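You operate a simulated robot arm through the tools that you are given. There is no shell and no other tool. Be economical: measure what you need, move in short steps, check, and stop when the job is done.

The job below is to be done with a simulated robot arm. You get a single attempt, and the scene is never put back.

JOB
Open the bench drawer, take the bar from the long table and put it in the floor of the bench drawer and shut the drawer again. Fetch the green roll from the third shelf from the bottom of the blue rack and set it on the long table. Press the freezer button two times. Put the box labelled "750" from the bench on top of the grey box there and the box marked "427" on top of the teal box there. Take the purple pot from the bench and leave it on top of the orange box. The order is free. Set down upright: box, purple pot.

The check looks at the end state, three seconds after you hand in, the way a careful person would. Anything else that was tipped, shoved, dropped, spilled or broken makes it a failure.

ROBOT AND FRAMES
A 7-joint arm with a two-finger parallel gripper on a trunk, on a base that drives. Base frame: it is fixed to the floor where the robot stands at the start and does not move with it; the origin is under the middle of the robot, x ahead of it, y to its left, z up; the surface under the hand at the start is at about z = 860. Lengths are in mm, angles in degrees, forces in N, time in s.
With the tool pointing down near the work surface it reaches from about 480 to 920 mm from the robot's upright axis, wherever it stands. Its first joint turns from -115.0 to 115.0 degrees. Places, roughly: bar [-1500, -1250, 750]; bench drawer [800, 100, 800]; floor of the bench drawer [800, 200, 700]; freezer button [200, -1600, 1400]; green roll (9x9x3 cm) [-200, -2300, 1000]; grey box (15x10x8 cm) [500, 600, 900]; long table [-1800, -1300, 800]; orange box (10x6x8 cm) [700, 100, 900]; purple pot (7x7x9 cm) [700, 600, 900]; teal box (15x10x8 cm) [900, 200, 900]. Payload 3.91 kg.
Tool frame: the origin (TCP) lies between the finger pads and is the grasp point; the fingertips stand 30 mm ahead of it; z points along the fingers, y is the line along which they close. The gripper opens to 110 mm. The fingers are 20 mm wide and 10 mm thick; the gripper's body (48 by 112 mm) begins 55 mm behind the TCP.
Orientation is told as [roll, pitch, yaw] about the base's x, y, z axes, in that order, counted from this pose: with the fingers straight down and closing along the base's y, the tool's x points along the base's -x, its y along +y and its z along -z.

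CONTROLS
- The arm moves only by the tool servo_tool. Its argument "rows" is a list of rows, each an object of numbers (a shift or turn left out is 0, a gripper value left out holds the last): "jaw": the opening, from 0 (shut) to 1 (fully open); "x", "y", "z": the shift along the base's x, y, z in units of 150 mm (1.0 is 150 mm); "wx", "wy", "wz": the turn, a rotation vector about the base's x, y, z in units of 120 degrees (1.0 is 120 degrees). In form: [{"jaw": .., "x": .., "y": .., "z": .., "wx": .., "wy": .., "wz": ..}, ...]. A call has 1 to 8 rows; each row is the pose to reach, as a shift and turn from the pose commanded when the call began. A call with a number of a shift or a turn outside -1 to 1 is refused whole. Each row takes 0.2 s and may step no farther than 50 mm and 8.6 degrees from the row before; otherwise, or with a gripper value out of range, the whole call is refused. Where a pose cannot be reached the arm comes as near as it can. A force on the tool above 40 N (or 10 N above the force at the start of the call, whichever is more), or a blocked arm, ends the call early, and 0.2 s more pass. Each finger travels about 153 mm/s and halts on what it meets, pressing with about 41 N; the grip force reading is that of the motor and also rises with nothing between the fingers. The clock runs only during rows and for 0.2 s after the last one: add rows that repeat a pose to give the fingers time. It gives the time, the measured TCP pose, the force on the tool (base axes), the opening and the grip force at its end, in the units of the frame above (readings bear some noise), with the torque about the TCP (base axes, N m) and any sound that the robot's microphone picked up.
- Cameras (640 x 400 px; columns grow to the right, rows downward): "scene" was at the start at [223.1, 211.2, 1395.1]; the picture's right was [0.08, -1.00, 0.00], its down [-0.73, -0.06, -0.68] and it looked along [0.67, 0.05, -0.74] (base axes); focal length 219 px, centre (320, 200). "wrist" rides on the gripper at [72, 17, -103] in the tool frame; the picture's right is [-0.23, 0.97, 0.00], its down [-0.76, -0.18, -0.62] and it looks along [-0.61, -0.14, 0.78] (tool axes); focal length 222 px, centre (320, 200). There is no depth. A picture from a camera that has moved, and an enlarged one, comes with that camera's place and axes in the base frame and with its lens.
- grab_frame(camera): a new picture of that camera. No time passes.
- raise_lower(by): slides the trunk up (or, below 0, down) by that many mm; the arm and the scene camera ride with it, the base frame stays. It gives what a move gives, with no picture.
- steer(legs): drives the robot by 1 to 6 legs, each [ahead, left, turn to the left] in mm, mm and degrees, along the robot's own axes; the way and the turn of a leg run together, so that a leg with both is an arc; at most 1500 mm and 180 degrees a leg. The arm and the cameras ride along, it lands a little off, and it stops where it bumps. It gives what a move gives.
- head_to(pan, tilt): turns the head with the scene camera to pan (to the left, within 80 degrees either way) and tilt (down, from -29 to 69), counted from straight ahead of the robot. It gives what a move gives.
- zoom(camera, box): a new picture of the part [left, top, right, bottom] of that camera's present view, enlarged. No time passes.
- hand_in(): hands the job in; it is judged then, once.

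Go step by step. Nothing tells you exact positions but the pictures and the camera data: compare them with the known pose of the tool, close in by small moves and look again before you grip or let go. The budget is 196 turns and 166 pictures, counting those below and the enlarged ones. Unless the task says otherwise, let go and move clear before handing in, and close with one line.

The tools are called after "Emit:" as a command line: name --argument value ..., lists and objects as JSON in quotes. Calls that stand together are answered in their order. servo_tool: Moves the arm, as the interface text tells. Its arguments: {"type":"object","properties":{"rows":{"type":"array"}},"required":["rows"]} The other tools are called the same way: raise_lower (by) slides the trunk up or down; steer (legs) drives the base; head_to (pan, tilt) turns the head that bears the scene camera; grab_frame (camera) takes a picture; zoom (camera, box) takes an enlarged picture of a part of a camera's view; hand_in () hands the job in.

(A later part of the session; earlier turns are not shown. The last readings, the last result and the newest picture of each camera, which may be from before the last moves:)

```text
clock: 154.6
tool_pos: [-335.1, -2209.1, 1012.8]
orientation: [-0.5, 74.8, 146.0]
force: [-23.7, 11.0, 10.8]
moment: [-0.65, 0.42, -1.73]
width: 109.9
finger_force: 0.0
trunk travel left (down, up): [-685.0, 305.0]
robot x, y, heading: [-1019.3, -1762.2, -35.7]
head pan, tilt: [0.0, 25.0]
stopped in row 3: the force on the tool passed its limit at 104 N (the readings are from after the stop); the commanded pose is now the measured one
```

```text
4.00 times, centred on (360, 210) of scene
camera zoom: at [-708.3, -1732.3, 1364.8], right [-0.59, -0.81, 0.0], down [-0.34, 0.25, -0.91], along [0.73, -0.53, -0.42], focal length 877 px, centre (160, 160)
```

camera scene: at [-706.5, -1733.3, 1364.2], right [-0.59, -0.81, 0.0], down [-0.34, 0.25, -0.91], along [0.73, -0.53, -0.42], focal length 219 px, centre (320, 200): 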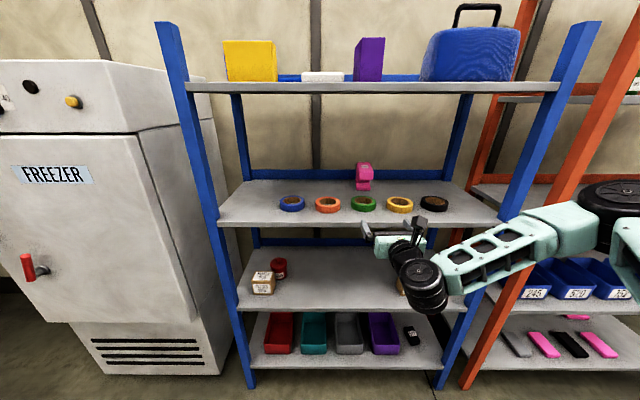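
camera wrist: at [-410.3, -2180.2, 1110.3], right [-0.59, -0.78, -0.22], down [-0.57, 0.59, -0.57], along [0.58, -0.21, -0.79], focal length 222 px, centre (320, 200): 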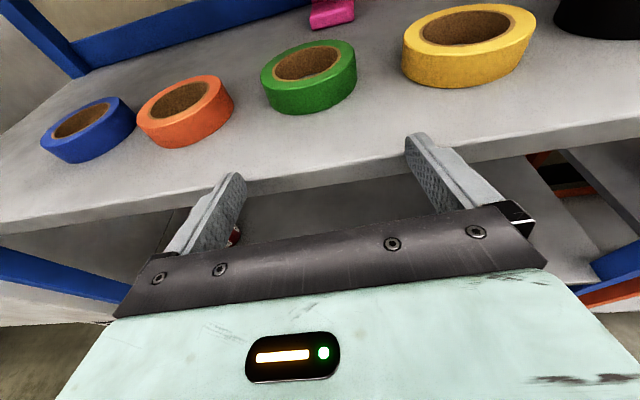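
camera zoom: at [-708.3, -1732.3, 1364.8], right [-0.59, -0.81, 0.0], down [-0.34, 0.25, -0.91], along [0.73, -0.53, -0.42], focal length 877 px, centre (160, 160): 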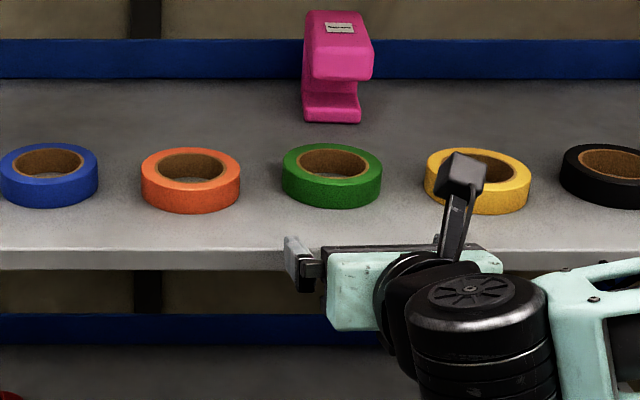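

The fingertips met the shelf edge: the shelf is actually at ≈996. I back off, raise the tool a bit, and go in again.

Emit:
servo_tool --rows '[{"x": -0.1, "y": 0.064}, {"x": -0.2, "y": 0.128}, {"x": -0.2, "y": 0.128, "z": 0.06}]'

Emit:
zoom --camera "scene" --box '[280, 160, 440, 260]'

Emit:
zoom --camera "wrist" --box '[190, 60, 430, 210]'

```text
clock: 155.4
tool_pos: [-363.1, -2191.3, 1019.7]
orientation: [-0.7, 74.6, 146.0]
force: [0.0, 0.9, 0.4]
moment: [-0.01, 0.02, 0.03]
width: 110.1
finger_force: 0.1
trunk travel left (down, up): [-685.0, 305.0]
robot x, y, heading: [-1018.7, -1763.3, -35.8]
head pan, tilt: [0.0, 25.0]
```

```text
4.00 times, centred on (360, 210) of scene
camera zoom: at [-706.3, -1733.4, 1364.1], right [-0.59, -0.81, 0.0], down [-0.34, 0.25, -0.91], along [0.73, -0.53, -0.42], focal length 877 px, centre (160, 160)
```

zoom: 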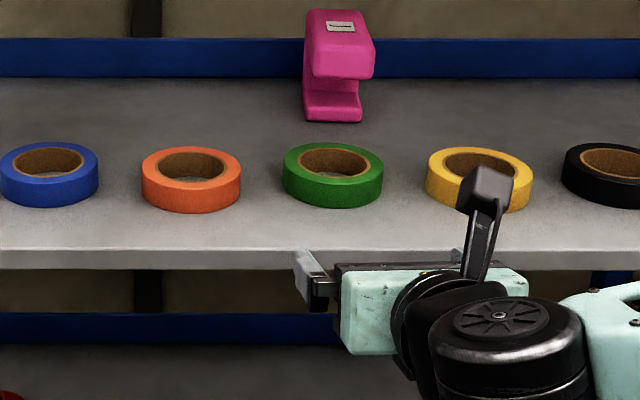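

```text
2.67 times, centred on (310, 135) of wrist
camera zoom: at [-438.3, -2162.4, 1116.6], right [-0.59, -0.78, -0.22], down [-0.57, 0.59, -0.57], along [0.57, -0.21, -0.79], focal length 592 px, centre (347, 373)
```

zoom: 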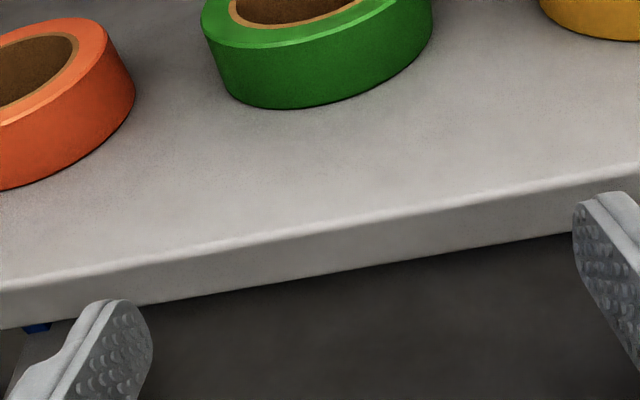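

Emit:
servo_tool --rows '[{"x": 0.016, "y": 0.024}, {"x": 0.24, "y": -0.127}, {"x": 0.46, "y": -0.275}, {"x": 0.67, "y": -0.42}]'

Emit:
grab_frame --camera "wrist"

Emit:
zoom --camera "scene" --box '[280, 160, 440, 260]'

```text
clock: 156.4
tool_pos: [-261.6, -2253.3, 1019.4]
orientation: [-0.7, 74.6, 146.0]
force: [-0.6, -0.4, 0.5]
moment: [0.01, 0.02, -0.03]
width: 110.2
finger_force: 0.0
trunk travel left (down, up): [-685.0, 305.0]
robot x, y, heading: [-1021.3, -1764.1, -36.1]
head pan, tilt: [0.0, 25.0]
```

```text
60 pictures are left
camera wrist: at [-335.5, -2225.6, 1116.3], right [-0.58, -0.78, -0.22], down [-0.57, 0.59, -0.57], along [0.57, -0.2, -0.79], focal length 222 px, centre (320, 200)
```

wrist: 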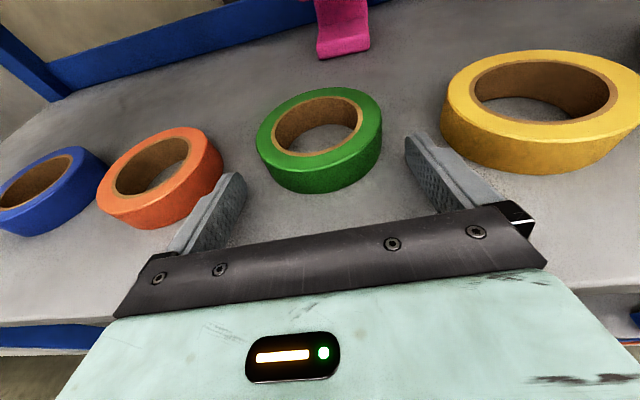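

```text
4.00 times, centred on (360, 210) of scene
camera zoom: at [-706.7, -1733.2, 1364.2], right [-0.59, -0.81, 0.0], down [-0.34, 0.25, -0.91], along [0.73, -0.53, -0.42], focal length 877 px, centre (160, 160)
```

zoom: 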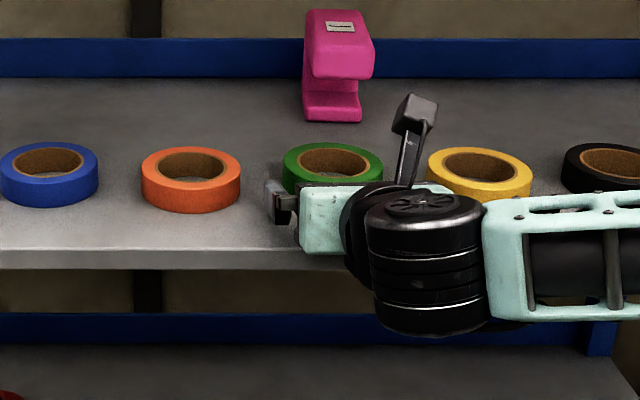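

Emit:
servo_tool --rows '[{"x": 0.12, "y": -0.09}, {"x": 0.245, "y": -0.175}]'

Emit:
grab_frame --camera "wrist"

```text
clock: 156.8
tool_pos: [-253.4, -2259.7, 1019.3]
orientation: [-0.5, 74.4, 146.3]
force: [-20.1, 4.7, 8.6]
moment: [0.33, 0.95, 0.13]
width: 109.7
finger_force: 0.1
trunk travel left (down, up): [-685.0, 305.0]
robot x, y, heading: [-1019.1, -1760.0, -35.8]
head pan, tilt: [0.0, 25.0]
stopped in row 1: the force on the tool passed its limit at 57 N (the readings are from after the stop); the commanded pose is now the measured one
```

```text
58 pictures are left
camera wrist: at [-327.7, -2231.6, 1117.0], right [-0.59, -0.78, -0.22], down [-0.58, 0.59, -0.56], along [0.57, -0.2, -0.8], focal length 222 px, centre (320, 200)
```

wrist: 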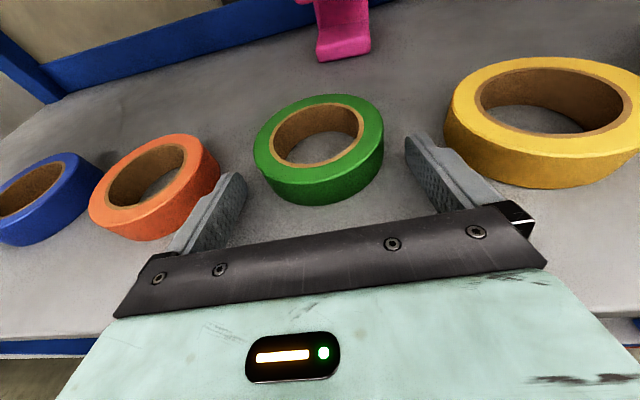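

The wrist housing hits the shelf edge at this shallow pitch. I back out, pitch down to ~35° so the wrist is higher, and re-enter.

Emit:
servo_tool --rows '[{"x": -0.1, "y": 0.067}, {"x": -0.3, "y": 0.2}, {"x": -0.5, "y": 0.335}, {"x": -0.7, "y": 0.47}]'

Emit:
servo_tool --rows '[{"wx": 0.031, "wy": 0.046, "z": 0.06}, {"wx": 0.062, "wy": 0.092, "z": 0.06}, {"wx": 0.0932, "wy": 0.138, "z": 0.06}]'

Emit:
servo_tool --rows '[{"x": 0.2, "y": -0.135}, {"x": 0.4, "y": -0.27}, {"x": 0.55, "y": -0.375}]'

Emit:
grab_frame --camera "wrist"

Emit:
zoom --camera "scene" --box '[280, 160, 440, 260]'

```text
clock: 157.8
tool_pos: [-359.3, -2188.8, 1014.0]
orientation: [-0.6, 74.1, 146.2]
force: [0.8, -1.1, -0.1]
moment: [0.01, 0.03, 0.04]
width: 110.3
finger_force: 0.0
trunk travel left (down, up): [-685.0, 305.0]
robot x, y, heading: [-1019.0, -1759.2, -35.9]
head pan, tilt: [0.0, 25.0]
```

```text
clock: 158.6
tool_pos: [-355.9, -2190.2, 1024.9]
orientation: [-0.6, 54.3, 146.0]
force: [0.7, 0.3, -0.5]
moment: [0.02, -0.01, -0.02]
width: 109.8
finger_force: 0.0
trunk travel left (down, up): [-685.0, 305.0]
robot x, y, heading: [-1022.1, -1760.8, -35.7]
head pan, tilt: [0.0, 25.0]
```

```text
clock: 159.4
tool_pos: [-274.6, -2246.4, 1026.9]
orientation: [-0.7, 54.3, 145.9]
force: [-1.8, 0.0, 0.1]
moment: [0.0, 0.0, 0.02]
width: 110.0
finger_force: 0.0
trunk travel left (down, up): [-685.0, 305.0]
robot x, y, heading: [-1022.5, -1758.9, -36.0]
head pan, tilt: [0.0, 25.0]
```

```text
57 pictures are left
camera wrist: at [-316.6, -2239.8, 1146.1], right [-0.65, -0.74, -0.19], down [-0.69, 0.67, -0.25], along [0.32, -0.03, -0.95], focal length 222 px, centre (320, 200)
```

wrist: 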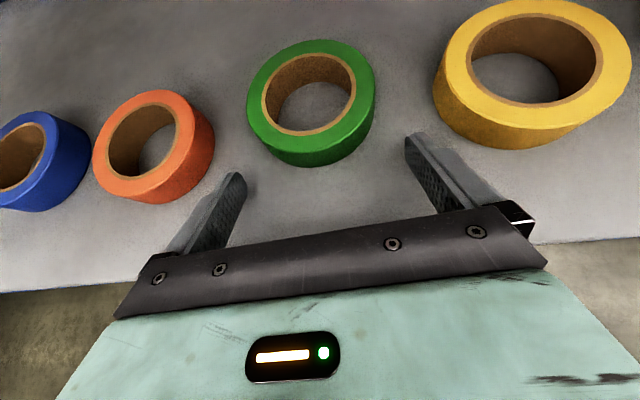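

```text
4.00 times, centred on (360, 210) of scene
camera zoom: at [-706.8, -1733.4, 1364.2], right [-0.59, -0.81, 0.0], down [-0.34, 0.25, -0.91], along [0.73, -0.53, -0.42], focal length 877 px, centre (160, 160)
```

zoom: 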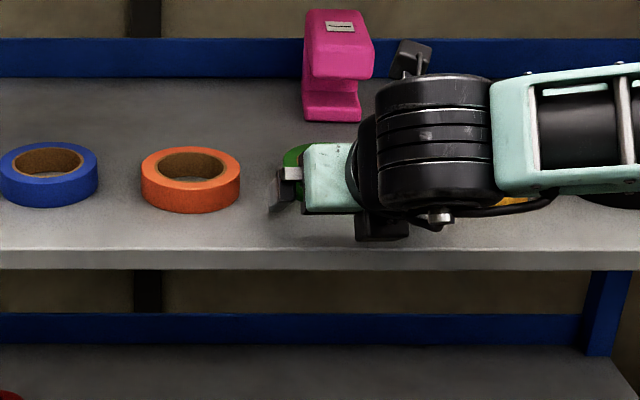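

Emit:
servo_tool --rows '[{"x": 0.15, "y": -0.1}, {"x": 0.29, "y": -0.195}, {"x": 0.398, "y": -0.268, "z": -0.015}]'

Emit:
grab_frame --camera "wrist"

```text
clock: 160.2
tool_pos: [-215.6, -2287.7, 1026.5]
orientation: [-0.7, 54.3, 145.9]
force: [-1.1, -0.4, -0.2]
moment: [0.0, -0.03, 0.0]
width: 109.9
finger_force: 0.1
trunk travel left (down, up): [-685.0, 305.0]
robot x, y, heading: [-1021.6, -1764.1, -35.9]
head pan, tilt: [0.0, 25.0]
```

```text
55 pictures are left
camera wrist: at [-257.8, -2281.0, 1145.8], right [-0.65, -0.74, -0.19], down [-0.69, 0.67, -0.25], along [0.32, -0.03, -0.95], focal length 222 px, centre (320, 200)
```

wrist: 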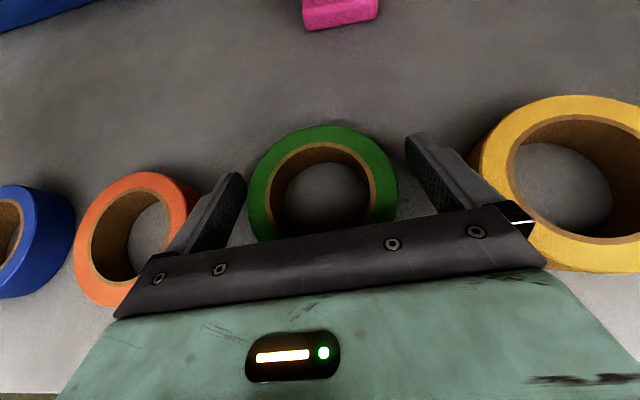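

The ring is centred between the fingers. I lower 3 mm and close.

Emit:
servo_tool --rows '[{"z": -0.018}, {"z": -0.018, "jaw": 0.6}, {"z": -0.018, "jaw": 0.6}, {"z": -0.018, "jaw": 0.6}]'

Emit:
servo_tool --rows '[{"z": 0.1}, {"z": 0.25}]'

Emit:
grab_frame --camera "wrist"

```text
clock: 161.2
tool_pos: [-214.7, -2287.9, 1026.0]
orientation: [-0.6, 54.5, 146.1]
force: [1.7, -6.8, 18.8]
moment: [-1.11, 0.16, 0.14]
width: 88.6
finger_force: 41.4
trunk travel left (down, up): [-685.0, 305.0]
robot x, y, heading: [-1018.9, -1766.6, -36.1]
head pan, tilt: [0.0, 25.0]
```

```text
clock: 161.8
tool_pos: [-215.6, -2286.1, 1059.4]
orientation: [-0.7, 54.2, 146.1]
force: [0.2, -0.6, -0.8]
moment: [-0.03, -0.02, -0.01]
width: 88.8
finger_force: 40.8
trunk travel left (down, up): [-685.0, 305.0]
robot x, y, heading: [-1020.2, -1759.8, -36.0]
head pan, tilt: [0.0, 25.0]
```

```text
54 pictures are left
camera wrist: at [-258.2, -2279.5, 1176.9], right [-0.65, -0.74, -0.19], down [-0.7, 0.67, -0.25], along [0.31, -0.03, -0.95], focal length 222 px, centre (320, 200)
```

wrist: 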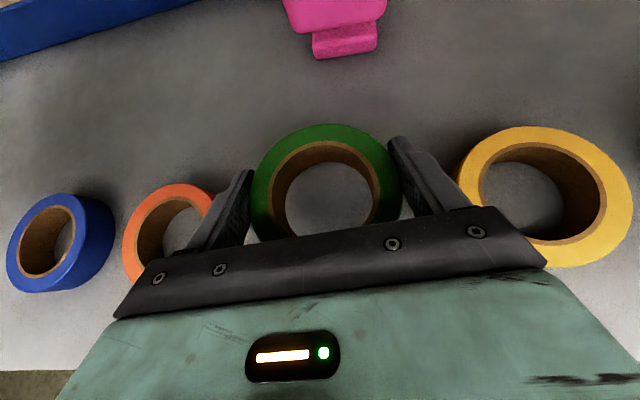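

The green roll is held. I retract the arm, raise a little, and turn right 90° so I can look at the long table.

Emit:
servo_tool --rows '[{"z": 0.13}, {"x": -0.25, "y": 0.165, "z": 0.13}, {"x": -0.5, "y": 0.335, "z": 0.13}, {"x": -0.75, "y": 0.5, "z": 0.13}, {"x": -0.83, "y": 0.556, "z": 0.13}]'

Emit:
servo_tool --rows '[{"x": -0.25, "y": 0.17}, {"x": -0.5, "y": 0.335}, {"x": -0.75, "y": 0.5}, {"x": -0.83, "y": 0.556}]'

Emit:
raise_lower --by 150

Emit:
steer --legs '[[0, 0, -90]]'

Emit:
head_to --pan -70 --tilt 30

Emit:
grab_frame --camera "scene"

Emit:
grab_frame --camera "wrist"

```text
clock: 163.0
tool_pos: [-339.3, -2203.8, 1074.6]
orientation: [-0.7, 54.3, 146.0]
force: [0.0, 0.5, -1.2]
moment: [-0.02, 0.0, 0.0]
width: 88.6
finger_force: 41.5
trunk travel left (down, up): [-685.0, 305.0]
robot x, y, heading: [-1019.4, -1763.2, -35.6]
head pan, tilt: [0.0, 25.0]
```

```text
clock: 164.0
tool_pos: [-466.2, -2119.9, 1076.7]
orientation: [-0.8, 54.3, 146.0]
force: [0.0, -0.9, -1.1]
moment: [0.02, -0.03, -0.05]
width: 88.7
finger_force: 41.1
trunk travel left (down, up): [-685.0, 305.0]
robot x, y, heading: [-1020.4, -1760.4, -35.8]
head pan, tilt: [0.0, 25.0]
```

```text
clock: 165.7
tool_pos: [-465.8, -2119.9, 1228.3]
orientation: [-0.7, 54.4, 146.1]
force: [0.5, 0.4, -1.4]
moment: [-0.02, -0.01, -0.01]
width: 88.7
finger_force: 41.3
trunk travel left (down, up): [-835.0, 155.0]
robot x, y, heading: [-1017.4, -1760.7, -35.7]
head pan, tilt: [0.0, 25.0]
```

```text
clock: 169.9
tool_pos: [-1374.8, -2315.5, 1227.4]
orientation: [-0.8, 54.3, 56.3]
force: [0.3, -0.2, -0.4]
moment: [0.03, 0.01, -0.02]
width: 88.8
finger_force: 41.6
trunk travel left (down, up): [-835.0, 155.0]
robot x, y, heading: [-1018.8, -1761.0, -125.7]
head pan, tilt: [0.0, 25.0]
```

```text
clock: 171.3
tool_pos: [-1375.3, -2315.9, 1228.1]
orientation: [-0.7, 54.4, 56.3]
force: [-0.2, -0.5, -0.3]
moment: [0.0, 0.0, 0.0]
width: 88.8
finger_force: 41.0
trunk travel left (down, up): [-835.0, 155.0]
robot x, y, heading: [-1016.1, -1758.3, -125.9]
head pan, tilt: [-70.0, 30.0]
```

```text
53 pictures are left
camera scene: at [-1020.0, -1972.5, 1506.2], right [0.27, 0.96, 0.0], down [0.48, -0.13, -0.87], along [-0.83, 0.23, -0.5], focal length 219 px, centre (320, 200)
```

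scene: 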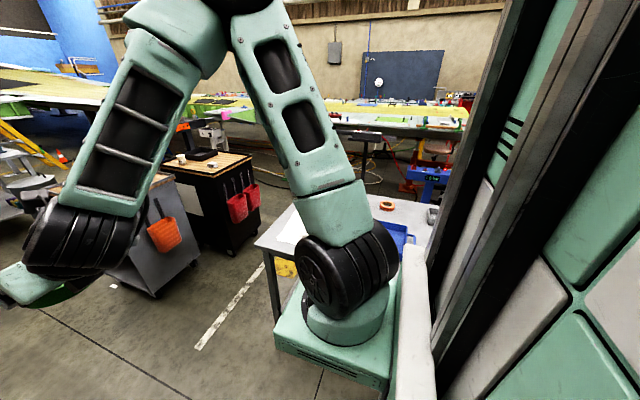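

```text
52 pictures are left
camera wrist: at [-1364.8, -2272.7, 1346.1], right [-0.74, 0.64, -0.19], down [0.67, 0.7, -0.25], along [-0.03, -0.32, -0.95], focal length 222 px, centre (320, 200)
```

wrist: 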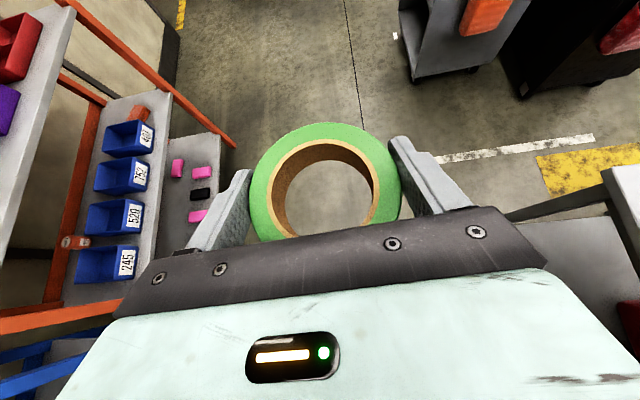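

The long table's near edge is at about s≈−360 behind where I stood. I shift slightly away and turn to face the table.

Emit:
steer --legs '[[0, 100, 0], [0, 0, -90]]'

Emit:
head_to --pan 0 --tilt 40

Emit:
grab_frame --camera "scene"

Emit:
grab_frame --camera "wrist"

```text
clock: 176.3
tool_pos: [-1486.8, -1448.9, 1227.7]
orientation: [-0.7, 54.3, -35.2]
force: [-0.3, 0.4, -0.4]
moment: [-0.04, 0.0, 0.01]
width: 88.8
finger_force: 40.9
trunk travel left (down, up): [-835.0, 155.0]
robot x, y, heading: [-939.5, -1817.5, 143.1]
head pan, tilt: [-70.0, 30.0]
```

```text
clock: 177.8
tool_pos: [-1484.9, -1449.0, 1227.0]
orientation: [-0.6, 54.3, -35.2]
force: [0.9, 0.6, -0.5]
moment: [0.02, 0.03, -0.01]
width: 89.0
finger_force: 40.9
trunk travel left (down, up): [-835.0, 155.0]
robot x, y, heading: [-939.8, -1816.9, 142.7]
head pan, tilt: [0.0, 40.0]
```

```text
51 pictures are left
camera scene: at [-1242.3, -1844.9, 1490.8], right [0.6, 0.8, 0.0], down [0.51, -0.39, -0.77], along [-0.61, 0.46, -0.64], focal length 219 px, centre (320, 200)
```

scene: 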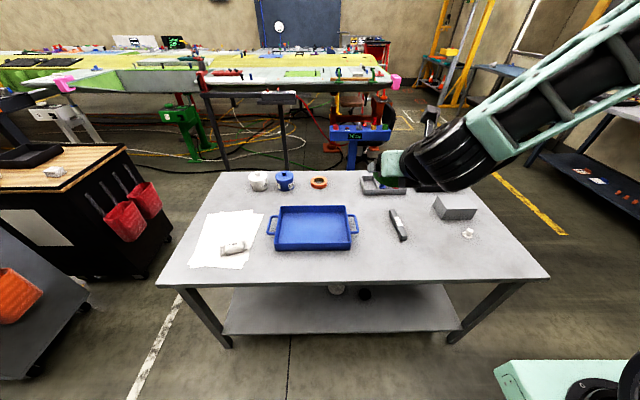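

```text
50 pictures are left
camera wrist: at [-1438.5, -1458.9, 1346.1], right [0.66, 0.72, -0.19], down [0.68, -0.69, -0.25], along [-0.31, 0.04, -0.95], focal length 222 px, centre (320, 200)
```

wrist: 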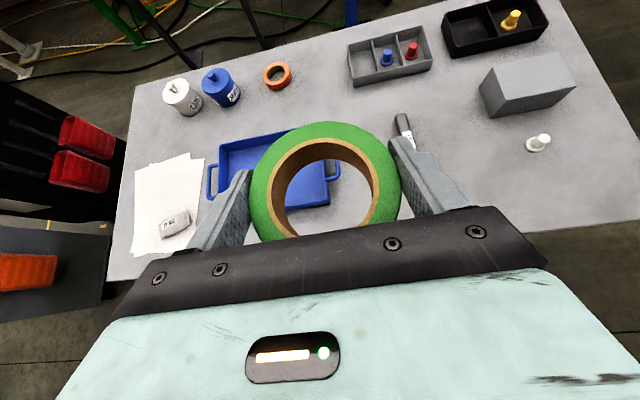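

The long table is in view. I zoom in to identify the bar and a free spot for the roll.

Emit:
zoom --camera "scene" --box '[340, 160, 500, 260]'

Emit:
zoom --camera "wrist" --box '[330, 60, 570, 210]'

```text
4.00 times, centred on (420, 210) of scene
camera zoom: at [-1242.3, -1844.9, 1490.8], right [0.6, 0.8, 0.0], down [0.51, -0.39, -0.77], along [-0.61, 0.46, -0.64], focal length 877 px, centre (-80, 160)
```

zoom: 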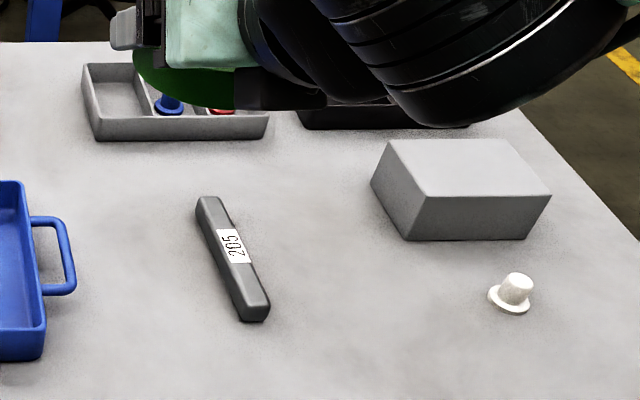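

```text
2.67 times, centred on (450, 135) of wrist
camera zoom: at [-1438.5, -1458.9, 1346.1], right [0.66, 0.72, -0.19], down [0.68, -0.69, -0.25], along [-0.31, 0.04, -0.95], focal length 592 px, centre (-27, 373)
```

zoom: 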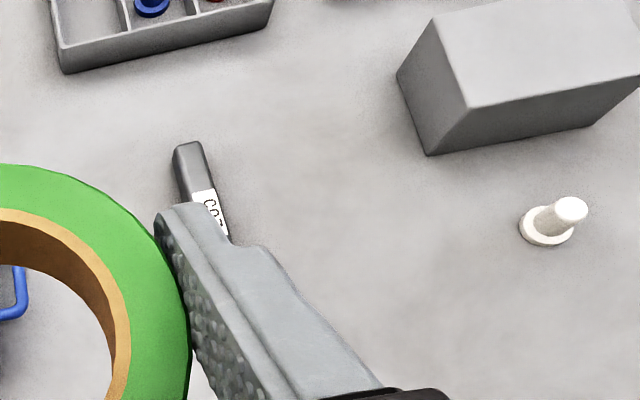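

The bar is the grey one labelled "205", centre about (−1556, −1198), pointing away from me; the table is ≈800 high. I'll set the roll in the open area at about (−1373, −1168): drive right and a little forward.

Emit:
steer --legs '[[80, -290, 1.5]]'

Emit:
grab_frame --camera "scene"

Emit:
grab_frame --camera "wrist"

```text
clock: 179.8
tool_pos: [-1391.5, -1184.6, 1227.9]
orientation: [-0.5, 54.3, -33.7]
force: [-0.3, 0.2, -0.9]
moment: [0.01, -0.02, 0.0]
width: 88.8
finger_force: 40.8
trunk travel left (down, up): [-835.0, 155.0]
robot x, y, heading: [-835.4, -1541.4, 144.1]
head pan, tilt: [0.0, 40.0]
```

```text
47 pictures are left
camera scene: at [-1138.6, -1575.8, 1490.8], right [0.58, 0.81, 0.0], down [0.52, -0.38, -0.77], along [-0.62, 0.45, -0.64], focal length 219 px, centre (320, 200)
```

scene: 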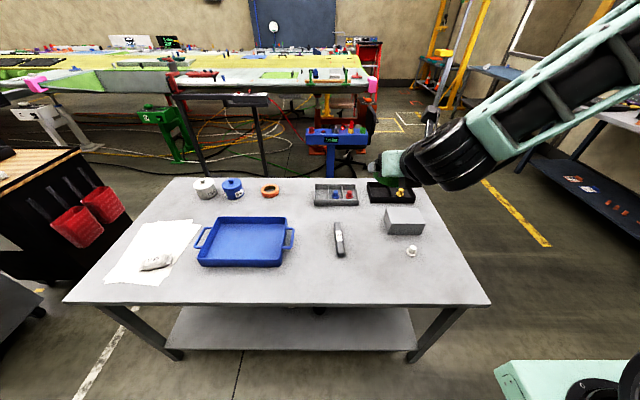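

```text
46 pictures are left
camera wrist: at [-1344.0, -1194.5, 1346.1], right [0.64, 0.74, -0.19], down [0.7, -0.67, -0.25], along [-0.32, 0.03, -0.95], focal length 222 px, centre (320, 200)
```

wrist: 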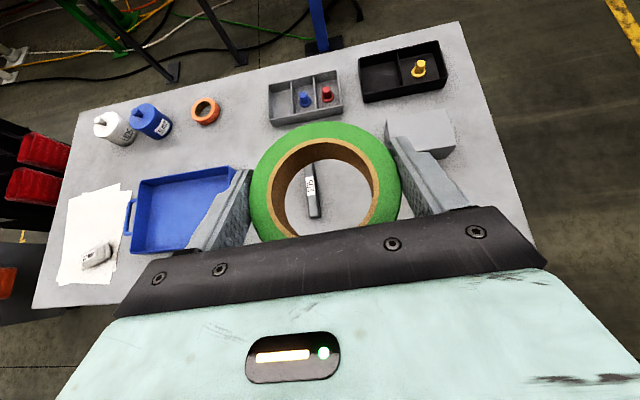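

I pick a spot clear of the bar and the white plug, shift there, and lower with the trunk.

Emit:
servo_tool --rows '[{"x": 0.14, "y": 0.09}, {"x": 0.28, "y": 0.183}]'

Emit:
raise_lower --by -340

Emit:
grab_frame --camera "scene"

Emit:
grab_frame --camera "wrist"

```text
clock: 180.4
tool_pos: [-1349.8, -1158.1, 1226.6]
orientation: [-0.7, 54.3, -33.8]
force: [0.0, 0.0, -0.2]
moment: [0.02, -0.01, -0.01]
width: 88.8
finger_force: 41.4
trunk travel left (down, up): [-835.0, 155.0]
robot x, y, heading: [-835.8, -1541.0, 144.2]
head pan, tilt: [0.0, 40.0]
```

```text
clock: 183.7
tool_pos: [-1350.7, -1159.8, 888.0]
orientation: [-0.6, 54.3, -33.8]
force: [-0.3, -0.1, -1.2]
moment: [-0.03, 0.01, -0.03]
width: 88.9
finger_force: 40.8
trunk travel left (down, up): [-495.0, 495.0]
robot x, y, heading: [-834.1, -1544.1, 144.1]
head pan, tilt: [0.0, 40.0]
```

```text
45 pictures are left
camera scene: at [-1138.6, -1575.7, 1150.9], right [0.58, 0.81, 0.0], down [0.52, -0.38, -0.77], along [-0.62, 0.45, -0.64], focal length 219 px, centre (320, 200)
```

scene: 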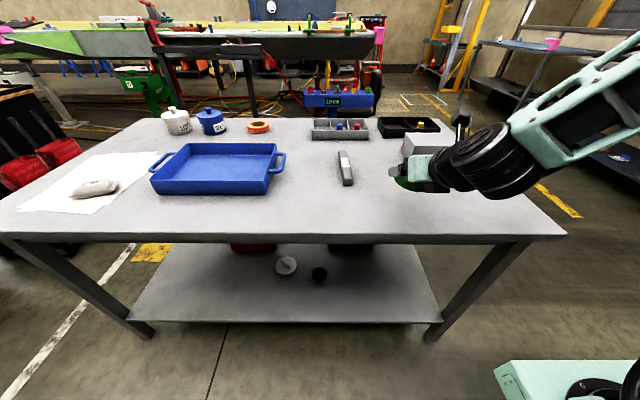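

```text
44 pictures are left
camera wrist: at [-1303.4, -1168.1, 1006.3], right [0.64, 0.74, -0.19], down [0.7, -0.67, -0.25], along [-0.32, 0.03, -0.95], focal length 222 px, centre (320, 200)
```

wrist: 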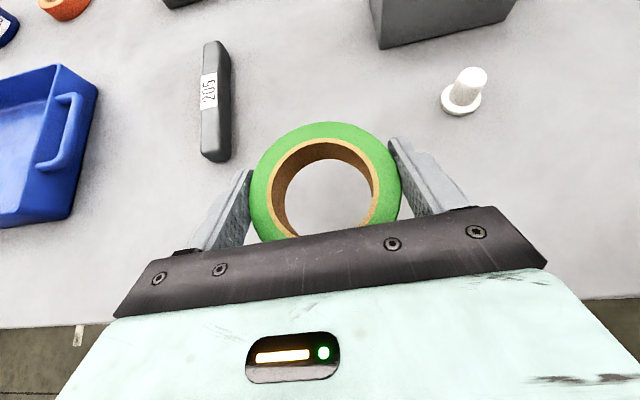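

The spot is clear. I lower gently until contact.

Emit:
servo_tool --rows '[{"z": -0.1}, {"z": -0.2}, {"z": -0.24}, {"z": -0.27}, {"z": -0.3}, {"z": -0.33}, {"z": -0.36}, {"z": -0.39}]'

Emit:
grab_frame --camera "wrist"

```text
clock: 185.5
tool_pos: [-1356.3, -1157.5, 829.1]
orientation: [-0.6, 54.2, -33.8]
force: [-1.0, -0.7, -1.0]
moment: [0.05, 0.0, 0.0]
width: 88.6
finger_force: 41.2
out of reach, approached as far as the arm can: row 2, 3, 4, 5, 6, 7, 8
trunk travel left (down, up): [-495.0, 495.0]
robot x, y, heading: [-839.2, -1543.4, 144.6]
head pan, tilt: [0.0, 40.0]
```

```text
43 pictures are left
camera wrist: at [-1310.7, -1166.7, 947.5], right [0.65, 0.74, -0.19], down [0.7, -0.67, -0.25], along [-0.31, 0.03, -0.95], focal length 222 px, centre (320, 200)
```

wrist: 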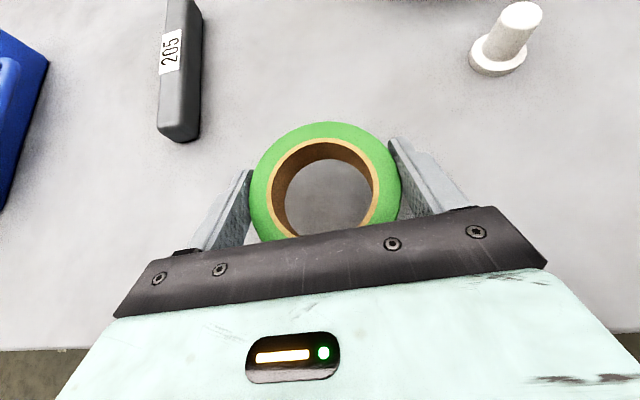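

Emit:
raise_lower --by -4

Emit:
raise_lower --by -4

Emit:
raise_lower --by -4

```text
clock: 186.0
tool_pos: [-1356.3, -1157.2, 826.1]
orientation: [-0.6, 54.1, -33.8]
force: [-0.5, -0.1, 0.3]
moment: [0.01, -0.02, 0.0]
width: 88.5
finger_force: 40.8
trunk travel left (down, up): [-491.0, 499.0]
robot x, y, heading: [-837.3, -1541.6, 144.1]
head pan, tilt: [0.0, 40.0]
```

```text
clock: 186.6
tool_pos: [-1357.1, -1158.2, 821.1]
orientation: [-0.5, 54.2, -33.7]
force: [-0.3, 0.0, -0.6]
moment: [0.01, -0.02, 0.02]
width: 88.9
finger_force: 41.3
trunk travel left (down, up): [-487.0, 503.0]
robot x, y, heading: [-837.1, -1543.2, 144.3]
head pan, tilt: [0.0, 40.0]
```

```text
clock: 187.1
tool_pos: [-1356.8, -1157.2, 817.4]
orientation: [-0.6, 54.2, -33.8]
force: [0.9, -0.3, -0.7]
moment: [0.01, -0.03, -0.01]
width: 88.6
finger_force: 41.0
trunk travel left (down, up): [-483.0, 507.0]
robot x, y, heading: [-836.4, -1538.3, 144.2]
head pan, tilt: [0.0, 40.0]
```

Emit:
zoom --camera "scene" --box '[340, 130, 500, 230]'

```text
4.00 times, centred on (420, 180) of scene
camera zoom: at [-1138.6, -1575.7, 1138.8], right [0.58, 0.81, 0.0], down [0.52, -0.38, -0.77], along [-0.62, 0.45, -0.64], focal length 877 px, centre (-80, 280)
```

zoom: 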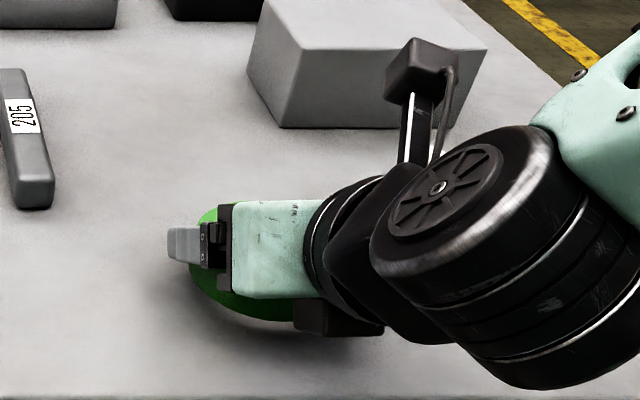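

Emit:
raise_lower --by -8

Emit:
raise_lower --by -5

Emit:
raise_lower --by -5

Emit:
zoom --camera "scene" --box '[340, 130, 500, 230]'

```text
clock: 187.7
tool_pos: [-1356.0, -1157.5, 807.6]
orientation: [-0.7, 54.2, -33.9]
force: [-0.4, -0.5, -0.5]
moment: [0.02, 0.02, -0.01]
width: 88.9
finger_force: 40.9
trunk travel left (down, up): [-475.0, 515.0]
robot x, y, heading: [-836.6, -1544.0, 144.1]
head pan, tilt: [0.0, 40.0]
```

```text
clock: 188.2
tool_pos: [-1356.1, -1157.4, 805.4]
orientation: [-0.4, 54.6, -33.6]
force: [4.6, -2.1, 19.2]
moment: [1.0, -0.34, -0.18]
width: 88.9
finger_force: 40.4
trunk travel left (down, up): [-470.0, 520.0]
robot x, y, heading: [-836.7, -1540.5, 144.5]
head pan, tilt: [0.0, 40.0]
```

```text
clock: 188.6
tool_pos: [-1357.6, -1156.9, 805.3]
orientation: [-0.1, 55.0, -33.4]
force: [-0.9, 1.1, 12.3]
moment: [0.18, -0.35, 0.09]
width: 88.7
finger_force: 40.8
trunk travel left (down, up): [-468.0, 522.0]
robot x, y, heading: [-836.3, -1542.5, 144.3]
head pan, tilt: [0.0, 40.0]
stopped: the force on the tool passed its limit at 51 N (the readings are from after the stop); the commanded pose is now the measured one
```

```text
4.00 times, centred on (420, 180) of scene
camera zoom: at [-1138.2, -1576.0, 1124.0], right [0.58, 0.81, 0.0], down [0.52, -0.38, -0.77], along [-0.62, 0.45, -0.64], focal length 877 px, centre (-80, 280)
```

zoom: 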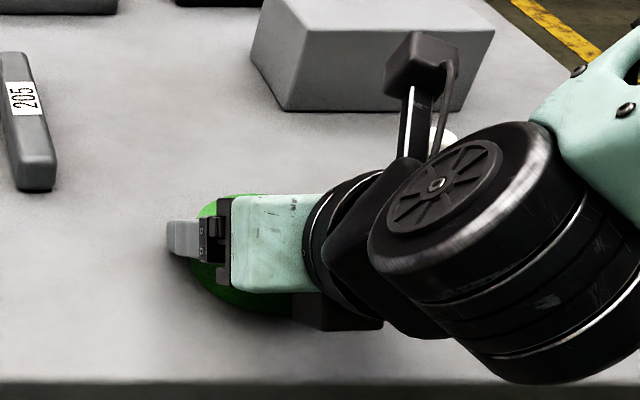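

Contact: the roll is on the table (≈777 mm high). I release and rise with the trunk.

Emit:
servo_tool --rows '[{"jaw": 1.0}, {"jaw": 1.0}, {"jaw": 1.0}]'

Emit:
raise_lower --by 250

Emit:
grab_frame --camera "wrist"

Emit:
grab_frame --camera "scene"

```text
clock: 189.4
tool_pos: [-1359.4, -1157.3, 805.1]
orientation: [-0.2, 54.8, -33.2]
force: [-7.6, -12.5, 18.0]
moment: [0.69, -0.08, 0.28]
width: 103.1
finger_force: 0.1
trunk travel left (down, up): [-468.0, 522.0]
robot x, y, heading: [-835.6, -1542.6, 144.4]
head pan, tilt: [0.0, 40.0]
```

```text
clock: 192.0
tool_pos: [-1357.3, -1157.3, 1054.0]
orientation: [-0.3, 54.7, -33.5]
force: [0.5, -0.3, -0.1]
moment: [0.03, -0.04, -0.04]
width: 109.9
finger_force: 0.0
trunk travel left (down, up): [-718.0, 272.0]
robot x, y, heading: [-835.9, -1543.6, 144.4]
head pan, tilt: [0.0, 40.0]
```

```text
40 pictures are left
camera wrist: at [-1311.1, -1167.0, 1172.9], right [0.64, 0.74, -0.19], down [0.7, -0.67, -0.26], along [-0.32, 0.04, -0.95], focal length 222 px, centre (320, 200)
```

wrist: 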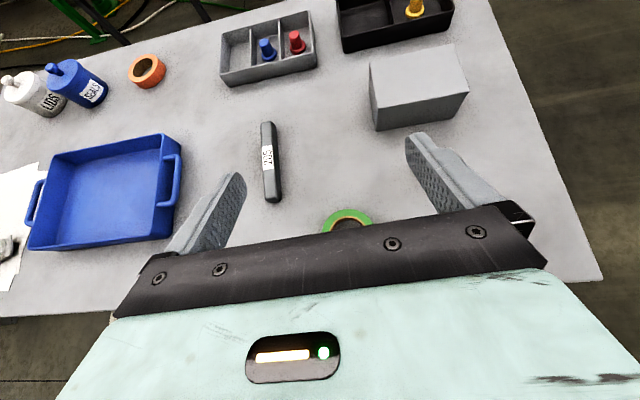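

```text
39 pictures are left
camera scene: at [-1138.5, -1575.7, 1374.1], right [0.58, 0.81, 0.0], down [0.52, -0.38, -0.77], along [-0.62, 0.45, -0.64], focal length 219 px, centre (320, 200)
```

scene: 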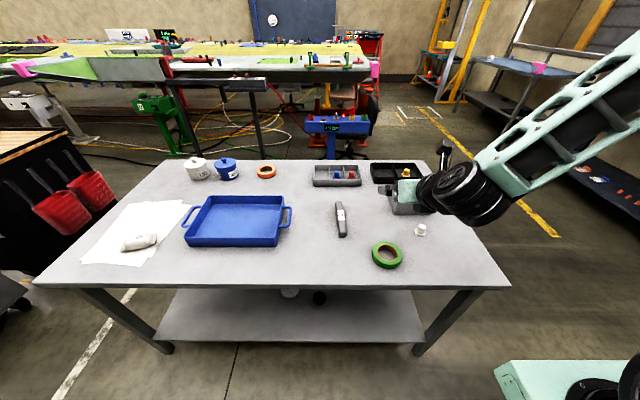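

The green roll lies flat on the long table. Next the bar (centre ≈ (−1560, −1178)): I pitch the tool to vertical and drive closer.

Emit:
servo_tool --rows '[{"wx": -0.0379, "wy": -0.0529}, {"wx": -0.0758, "wy": -0.1059}, {"wx": -0.1137, "wy": -0.1588}, {"wx": -0.1516, "wy": -0.2118}, {"wx": -0.1895, "wy": -0.2647}, {"wx": -0.2274, "wy": -0.3176}, {"wx": -0.2653, "wy": -0.3706}]'

Emit:
steer --legs '[[100, 120, 0]]'

Emit:
grab_frame --camera "wrist"

Emit:
grab_frame --camera "scene"

```text
clock: 193.6
tool_pos: [-1357.9, -1158.3, 1054.9]
orientation: [-2.0, 0.1, -34.3]
force: [0.0, 0.3, 0.0]
moment: [0.02, 0.04, -0.03]
width: 109.8
finger_force: 0.0
trunk travel left (down, up): [-718.0, 272.0]
robot x, y, heading: [-834.8, -1541.8, 144.3]
head pan, tilt: [0.0, 40.0]
```

```text
clock: 195.0
tool_pos: [-1510.7, -1195.5, 1053.9]
orientation: [-2.0, 0.0, -34.6]
force: [0.1, -0.3, -0.1]
moment: [0.0, 0.02, 0.0]
width: 110.1
finger_force: 0.1
trunk travel left (down, up): [-718.0, 272.0]
robot x, y, heading: [-991.1, -1580.5, 144.0]
head pan, tilt: [0.0, 40.0]
```

```text
38 pictures are left
camera wrist: at [-1558.1, -1137.7, 1156.7], right [0.74, 0.67, -0.03], down [0.54, -0.56, 0.63], along [0.4, -0.48, -0.78], focal length 222 px, centre (320, 200)
```

wrist: 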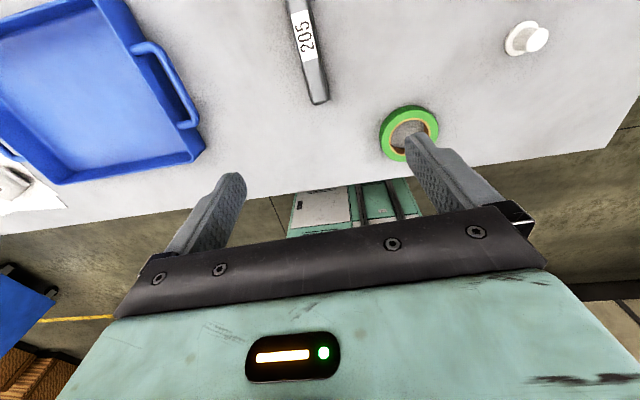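

```text
37 pictures are left
camera scene: at [-1293.7, -1613.4, 1374.1], right [0.59, 0.81, 0.0], down [0.52, -0.38, -0.77], along [-0.62, 0.45, -0.64], focal length 219 px, centre (320, 200)
```

scene: 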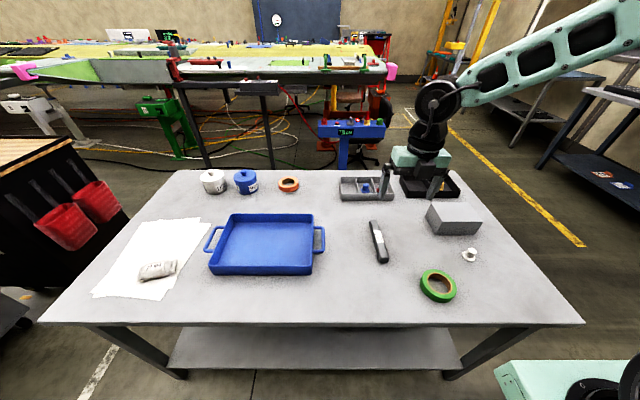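

Emit:
zoom --camera "scene" --box '[330, 205, 426, 265]'

```text
6.67 times, centred on (378, 235) of scene
camera zoom: at [-1293.7, -1613.4, 1374.1], right [0.59, 0.81, 0.0], down [0.52, -0.38, -0.77], along [-0.62, 0.45, -0.64], focal length 1462 px, centre (-67, -33)
```

zoom: 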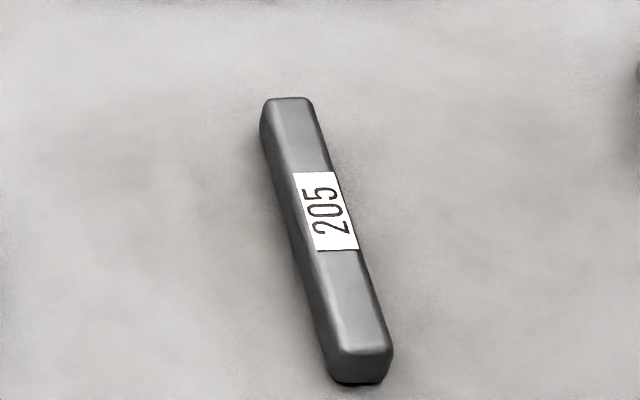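

Bar centre ≈ (−1572, −1163), direction matches the tool. I shift over it, fix a 2° roll, pre-close to 60 mm, and lower.

Emit:
servo_tool --rows '[{"x": -0.2, "y": 0.11, "wx": 0.0167, "jaw": 0.6}, {"x": -0.407, "y": 0.217, "wx": 0.0167, "jaw": 0.6}]'

Emit:
raise_lower --by -190

Emit:
grab_frame --camera "wrist"

Emit:
zoom --camera "scene" --box '[320, 100, 480, 200]'

```text
clock: 195.6
tool_pos: [-1570.0, -1160.5, 1054.1]
orientation: [-0.3, 1.2, -34.6]
force: [0.0, -0.1, 0.3]
moment: [0.0, 0.01, -0.01]
width: 66.0
finger_force: 0.1
trunk travel left (down, up): [-718.0, 272.0]
robot x, y, heading: [-996.7, -1580.4, 143.8]
head pan, tilt: [0.0, 40.0]
```

```text
clock: 197.7
tool_pos: [-1570.8, -1161.3, 864.4]
orientation: [-0.3, 1.3, -34.5]
force: [-0.7, -0.2, -0.3]
moment: [-0.01, 0.0, 0.02]
width: 65.9
finger_force: 0.1
trunk travel left (down, up): [-528.0, 462.0]
robot x, y, heading: [-990.0, -1583.5, 144.1]
head pan, tilt: [0.0, 40.0]
```

```text
35 pictures are left
camera wrist: at [-1616.5, -1108.0, 969.1], right [0.74, 0.67, -0.01], down [0.54, -0.58, 0.61], along [0.4, -0.46, -0.79], focal length 222 px, centre (320, 200)
```

wrist: 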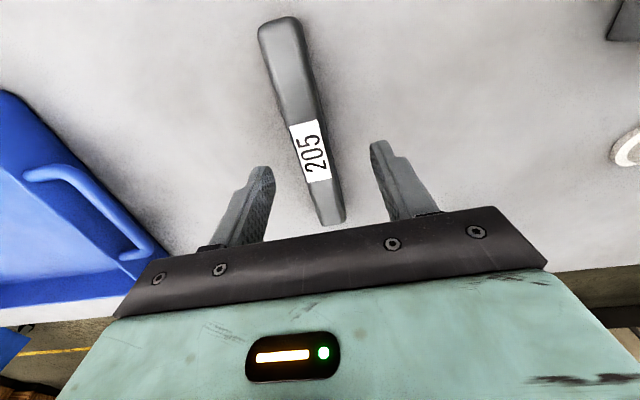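

```text
4.00 times, centred on (400, 150) of scene
camera zoom: at [-1293.7, -1613.4, 1184.1], right [0.59, 0.81, 0.0], down [0.52, -0.38, -0.77], along [-0.62, 0.45, -0.64], focal length 877 px, centre (0, 400)
```

zoom: 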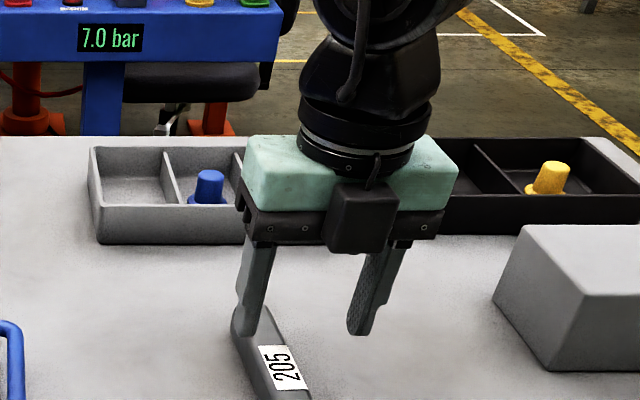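

Well placed over the bar (a few mm off). I nudge, descend to z≈811 and close.

Emit:
servo_tool --rows '[{"x": -0.015, "y": -0.022, "z": -0.15}, {"x": -0.015, "y": -0.022, "z": -0.3}, {"x": -0.015, "y": -0.022, "z": -0.355}]'

Emit:
servo_tool --rows '[{"jaw": 0.0}, {"jaw": 0.0}, {"jaw": 0.0}]'

Emit:
grab_frame --camera "wrist"

```text
clock: 198.5
tool_pos: [-1573.2, -1164.8, 814.3]
orientation: [-0.4, 1.2, -34.5]
force: [0.2, 0.0, -0.2]
moment: [-0.03, -0.03, -0.02]
width: 66.1
finger_force: 0.0
trunk travel left (down, up): [-528.0, 462.0]
robot x, y, heading: [-992.2, -1580.2, 143.9]
head pan, tilt: [0.0, 40.0]
```

```text
clock: 199.3
tool_pos: [-1573.3, -1165.6, 812.0]
orientation: [-0.3, 1.2, -34.5]
force: [-1.1, -0.3, -0.1]
moment: [0.22, 0.31, 0.11]
width: 27.7
finger_force: 41.0
trunk travel left (down, up): [-528.0, 462.0]
robot x, y, heading: [-989.1, -1581.0, 143.8]
head pan, tilt: [0.0, 40.0]
```

```text
33 pictures are left
camera wrist: at [-1619.4, -1112.4, 917.1], right [0.74, 0.67, -0.01], down [0.54, -0.58, 0.61], along [0.4, -0.46, -0.79], focal length 222 px, centre (320, 200)
```

wrist: 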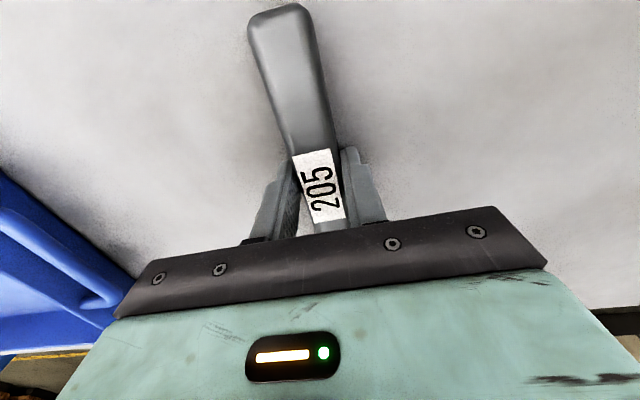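

The bar is gripped (28 mm). I lift, back off from the table, turn to face the bench, and drive toward the drawer.

Emit:
raise_lower --by 300

Emit:
steer --legs '[[-170, 0, 0], [0, 0, -89.5], [1150, 0, 0]]'

Emit:
head_to --pan -10 --tilt 35

Emit:
grab_frame --camera "scene"

```text
clock: 202.3
tool_pos: [-1574.1, -1165.0, 1112.6]
orientation: [-0.4, 1.1, -34.5]
force: [-0.7, 0.6, -5.0]
moment: [0.04, 0.0, -0.02]
width: 28.0
finger_force: 41.2
trunk travel left (down, up): [-828.0, 162.0]
robot x, y, heading: [-991.5, -1578.0, 143.9]
head pan, tilt: [0.0, 40.0]
```

```text
clock: 212.9
tool_pos: [203.9, -151.0, 1112.0]
orientation: [-0.3, 1.2, -123.6]
force: [-1.0, 0.2, -4.7]
moment: [0.02, -0.01, -0.04]
width: 27.9
finger_force: 41.3
trunk travel left (down, up): [-828.0, 162.0]
robot x, y, heading: [-203.9, -736.5, 55.0]
head pan, tilt: [0.0, 40.0]
```

```text
clock: 213.7
tool_pos: [204.2, -151.2, 1112.4]
orientation: [-0.3, 1.2, -123.6]
force: [0.1, 0.8, -4.5]
moment: [0.04, 0.02, 0.03]
width: 27.8
finger_force: 41.2
trunk travel left (down, up): [-828.0, 162.0]
robot x, y, heading: [-200.4, -739.0, 54.9]
head pan, tilt: [-10.0, 35.0]
```

```text
32 pictures are left
camera scene: at [-223.4, -442.9, 1491.6], right [0.71, -0.71, 0.0], down [-0.41, -0.41, -0.82], along [0.58, 0.58, -0.57], focal length 219 px, centre (320, 200)
```

scene: 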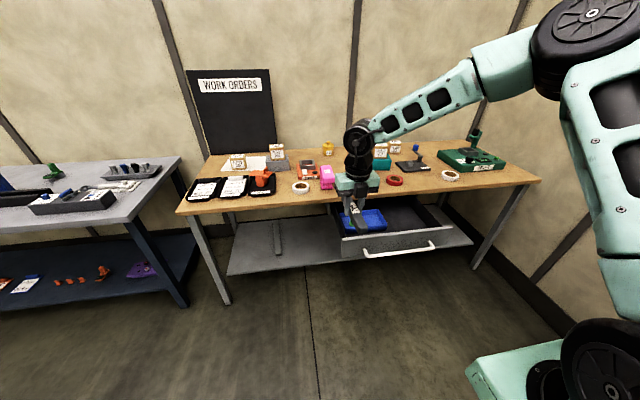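

I sidestep right 345 mm and go ahead 255 mm, then look into the drawer.

Emit:
steer --legs '[[0, -345, -0.4], [255, 0, 0]]'

Emit:
head_to --pan -25 --tilt 55

Emit:
grab_frame --camera "scene"

Emit:
grab_frame --camera "wrist"

```text
clock: 217.4
tool_pos: [651.9, -149.7, 1113.4]
orientation: [-0.3, 1.2, -124.7]
force: [-0.8, 0.3, -4.7]
moment: [-0.02, -0.03, -0.01]
width: 27.8
finger_force: 41.3
trunk travel left (down, up): [-828.0, 162.0]
robot x, y, heading: [232.7, -729.1, 53.8]
head pan, tilt: [-10.0, 35.0]
```

```text
clock: 218.2
tool_pos: [652.2, -149.6, 1112.2]
orientation: [-0.3, 1.1, -124.7]
force: [0.6, 0.0, -4.7]
moment: [0.0, -0.03, -0.01]
width: 28.3
finger_force: 40.6
trunk travel left (down, up): [-828.0, 162.0]
robot x, y, heading: [237.5, -729.9, 53.8]
head pan, tilt: [-25.0, 55.0]
```

```text
31 pictures are left
camera scene: at [219.4, -459.7, 1463.4], right [0.48, -0.88, 0.0], down [-0.72, -0.4, -0.57], along [0.5, 0.28, -0.82], focal length 219 px, centre (320, 200)
```

scene: 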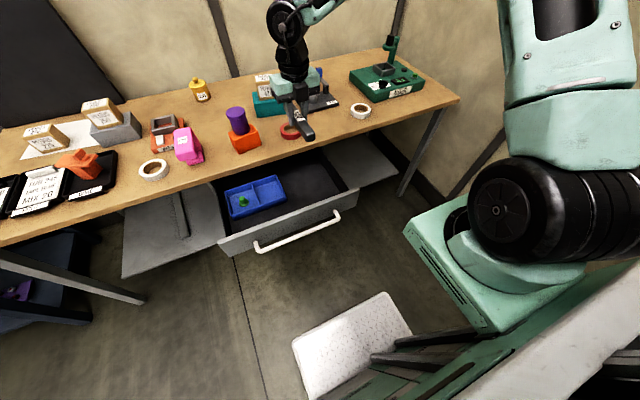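

```text
30 pictures are left
camera wrist: at [709.0, -103.3, 1216.8], right [0.67, -0.74, -0.01], down [-0.58, -0.54, 0.61], along [-0.46, -0.4, -0.79], focal length 222 px, centre (320, 200)
```

wrist: 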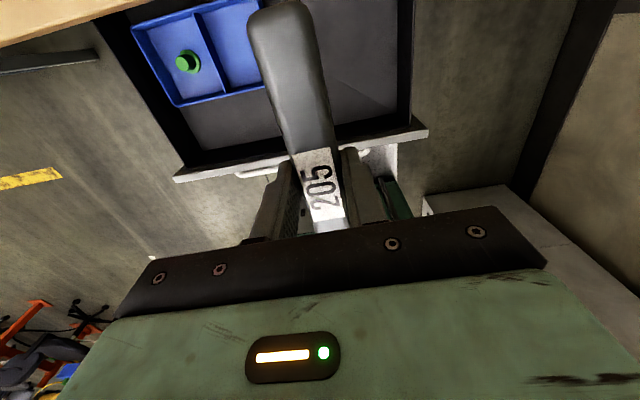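

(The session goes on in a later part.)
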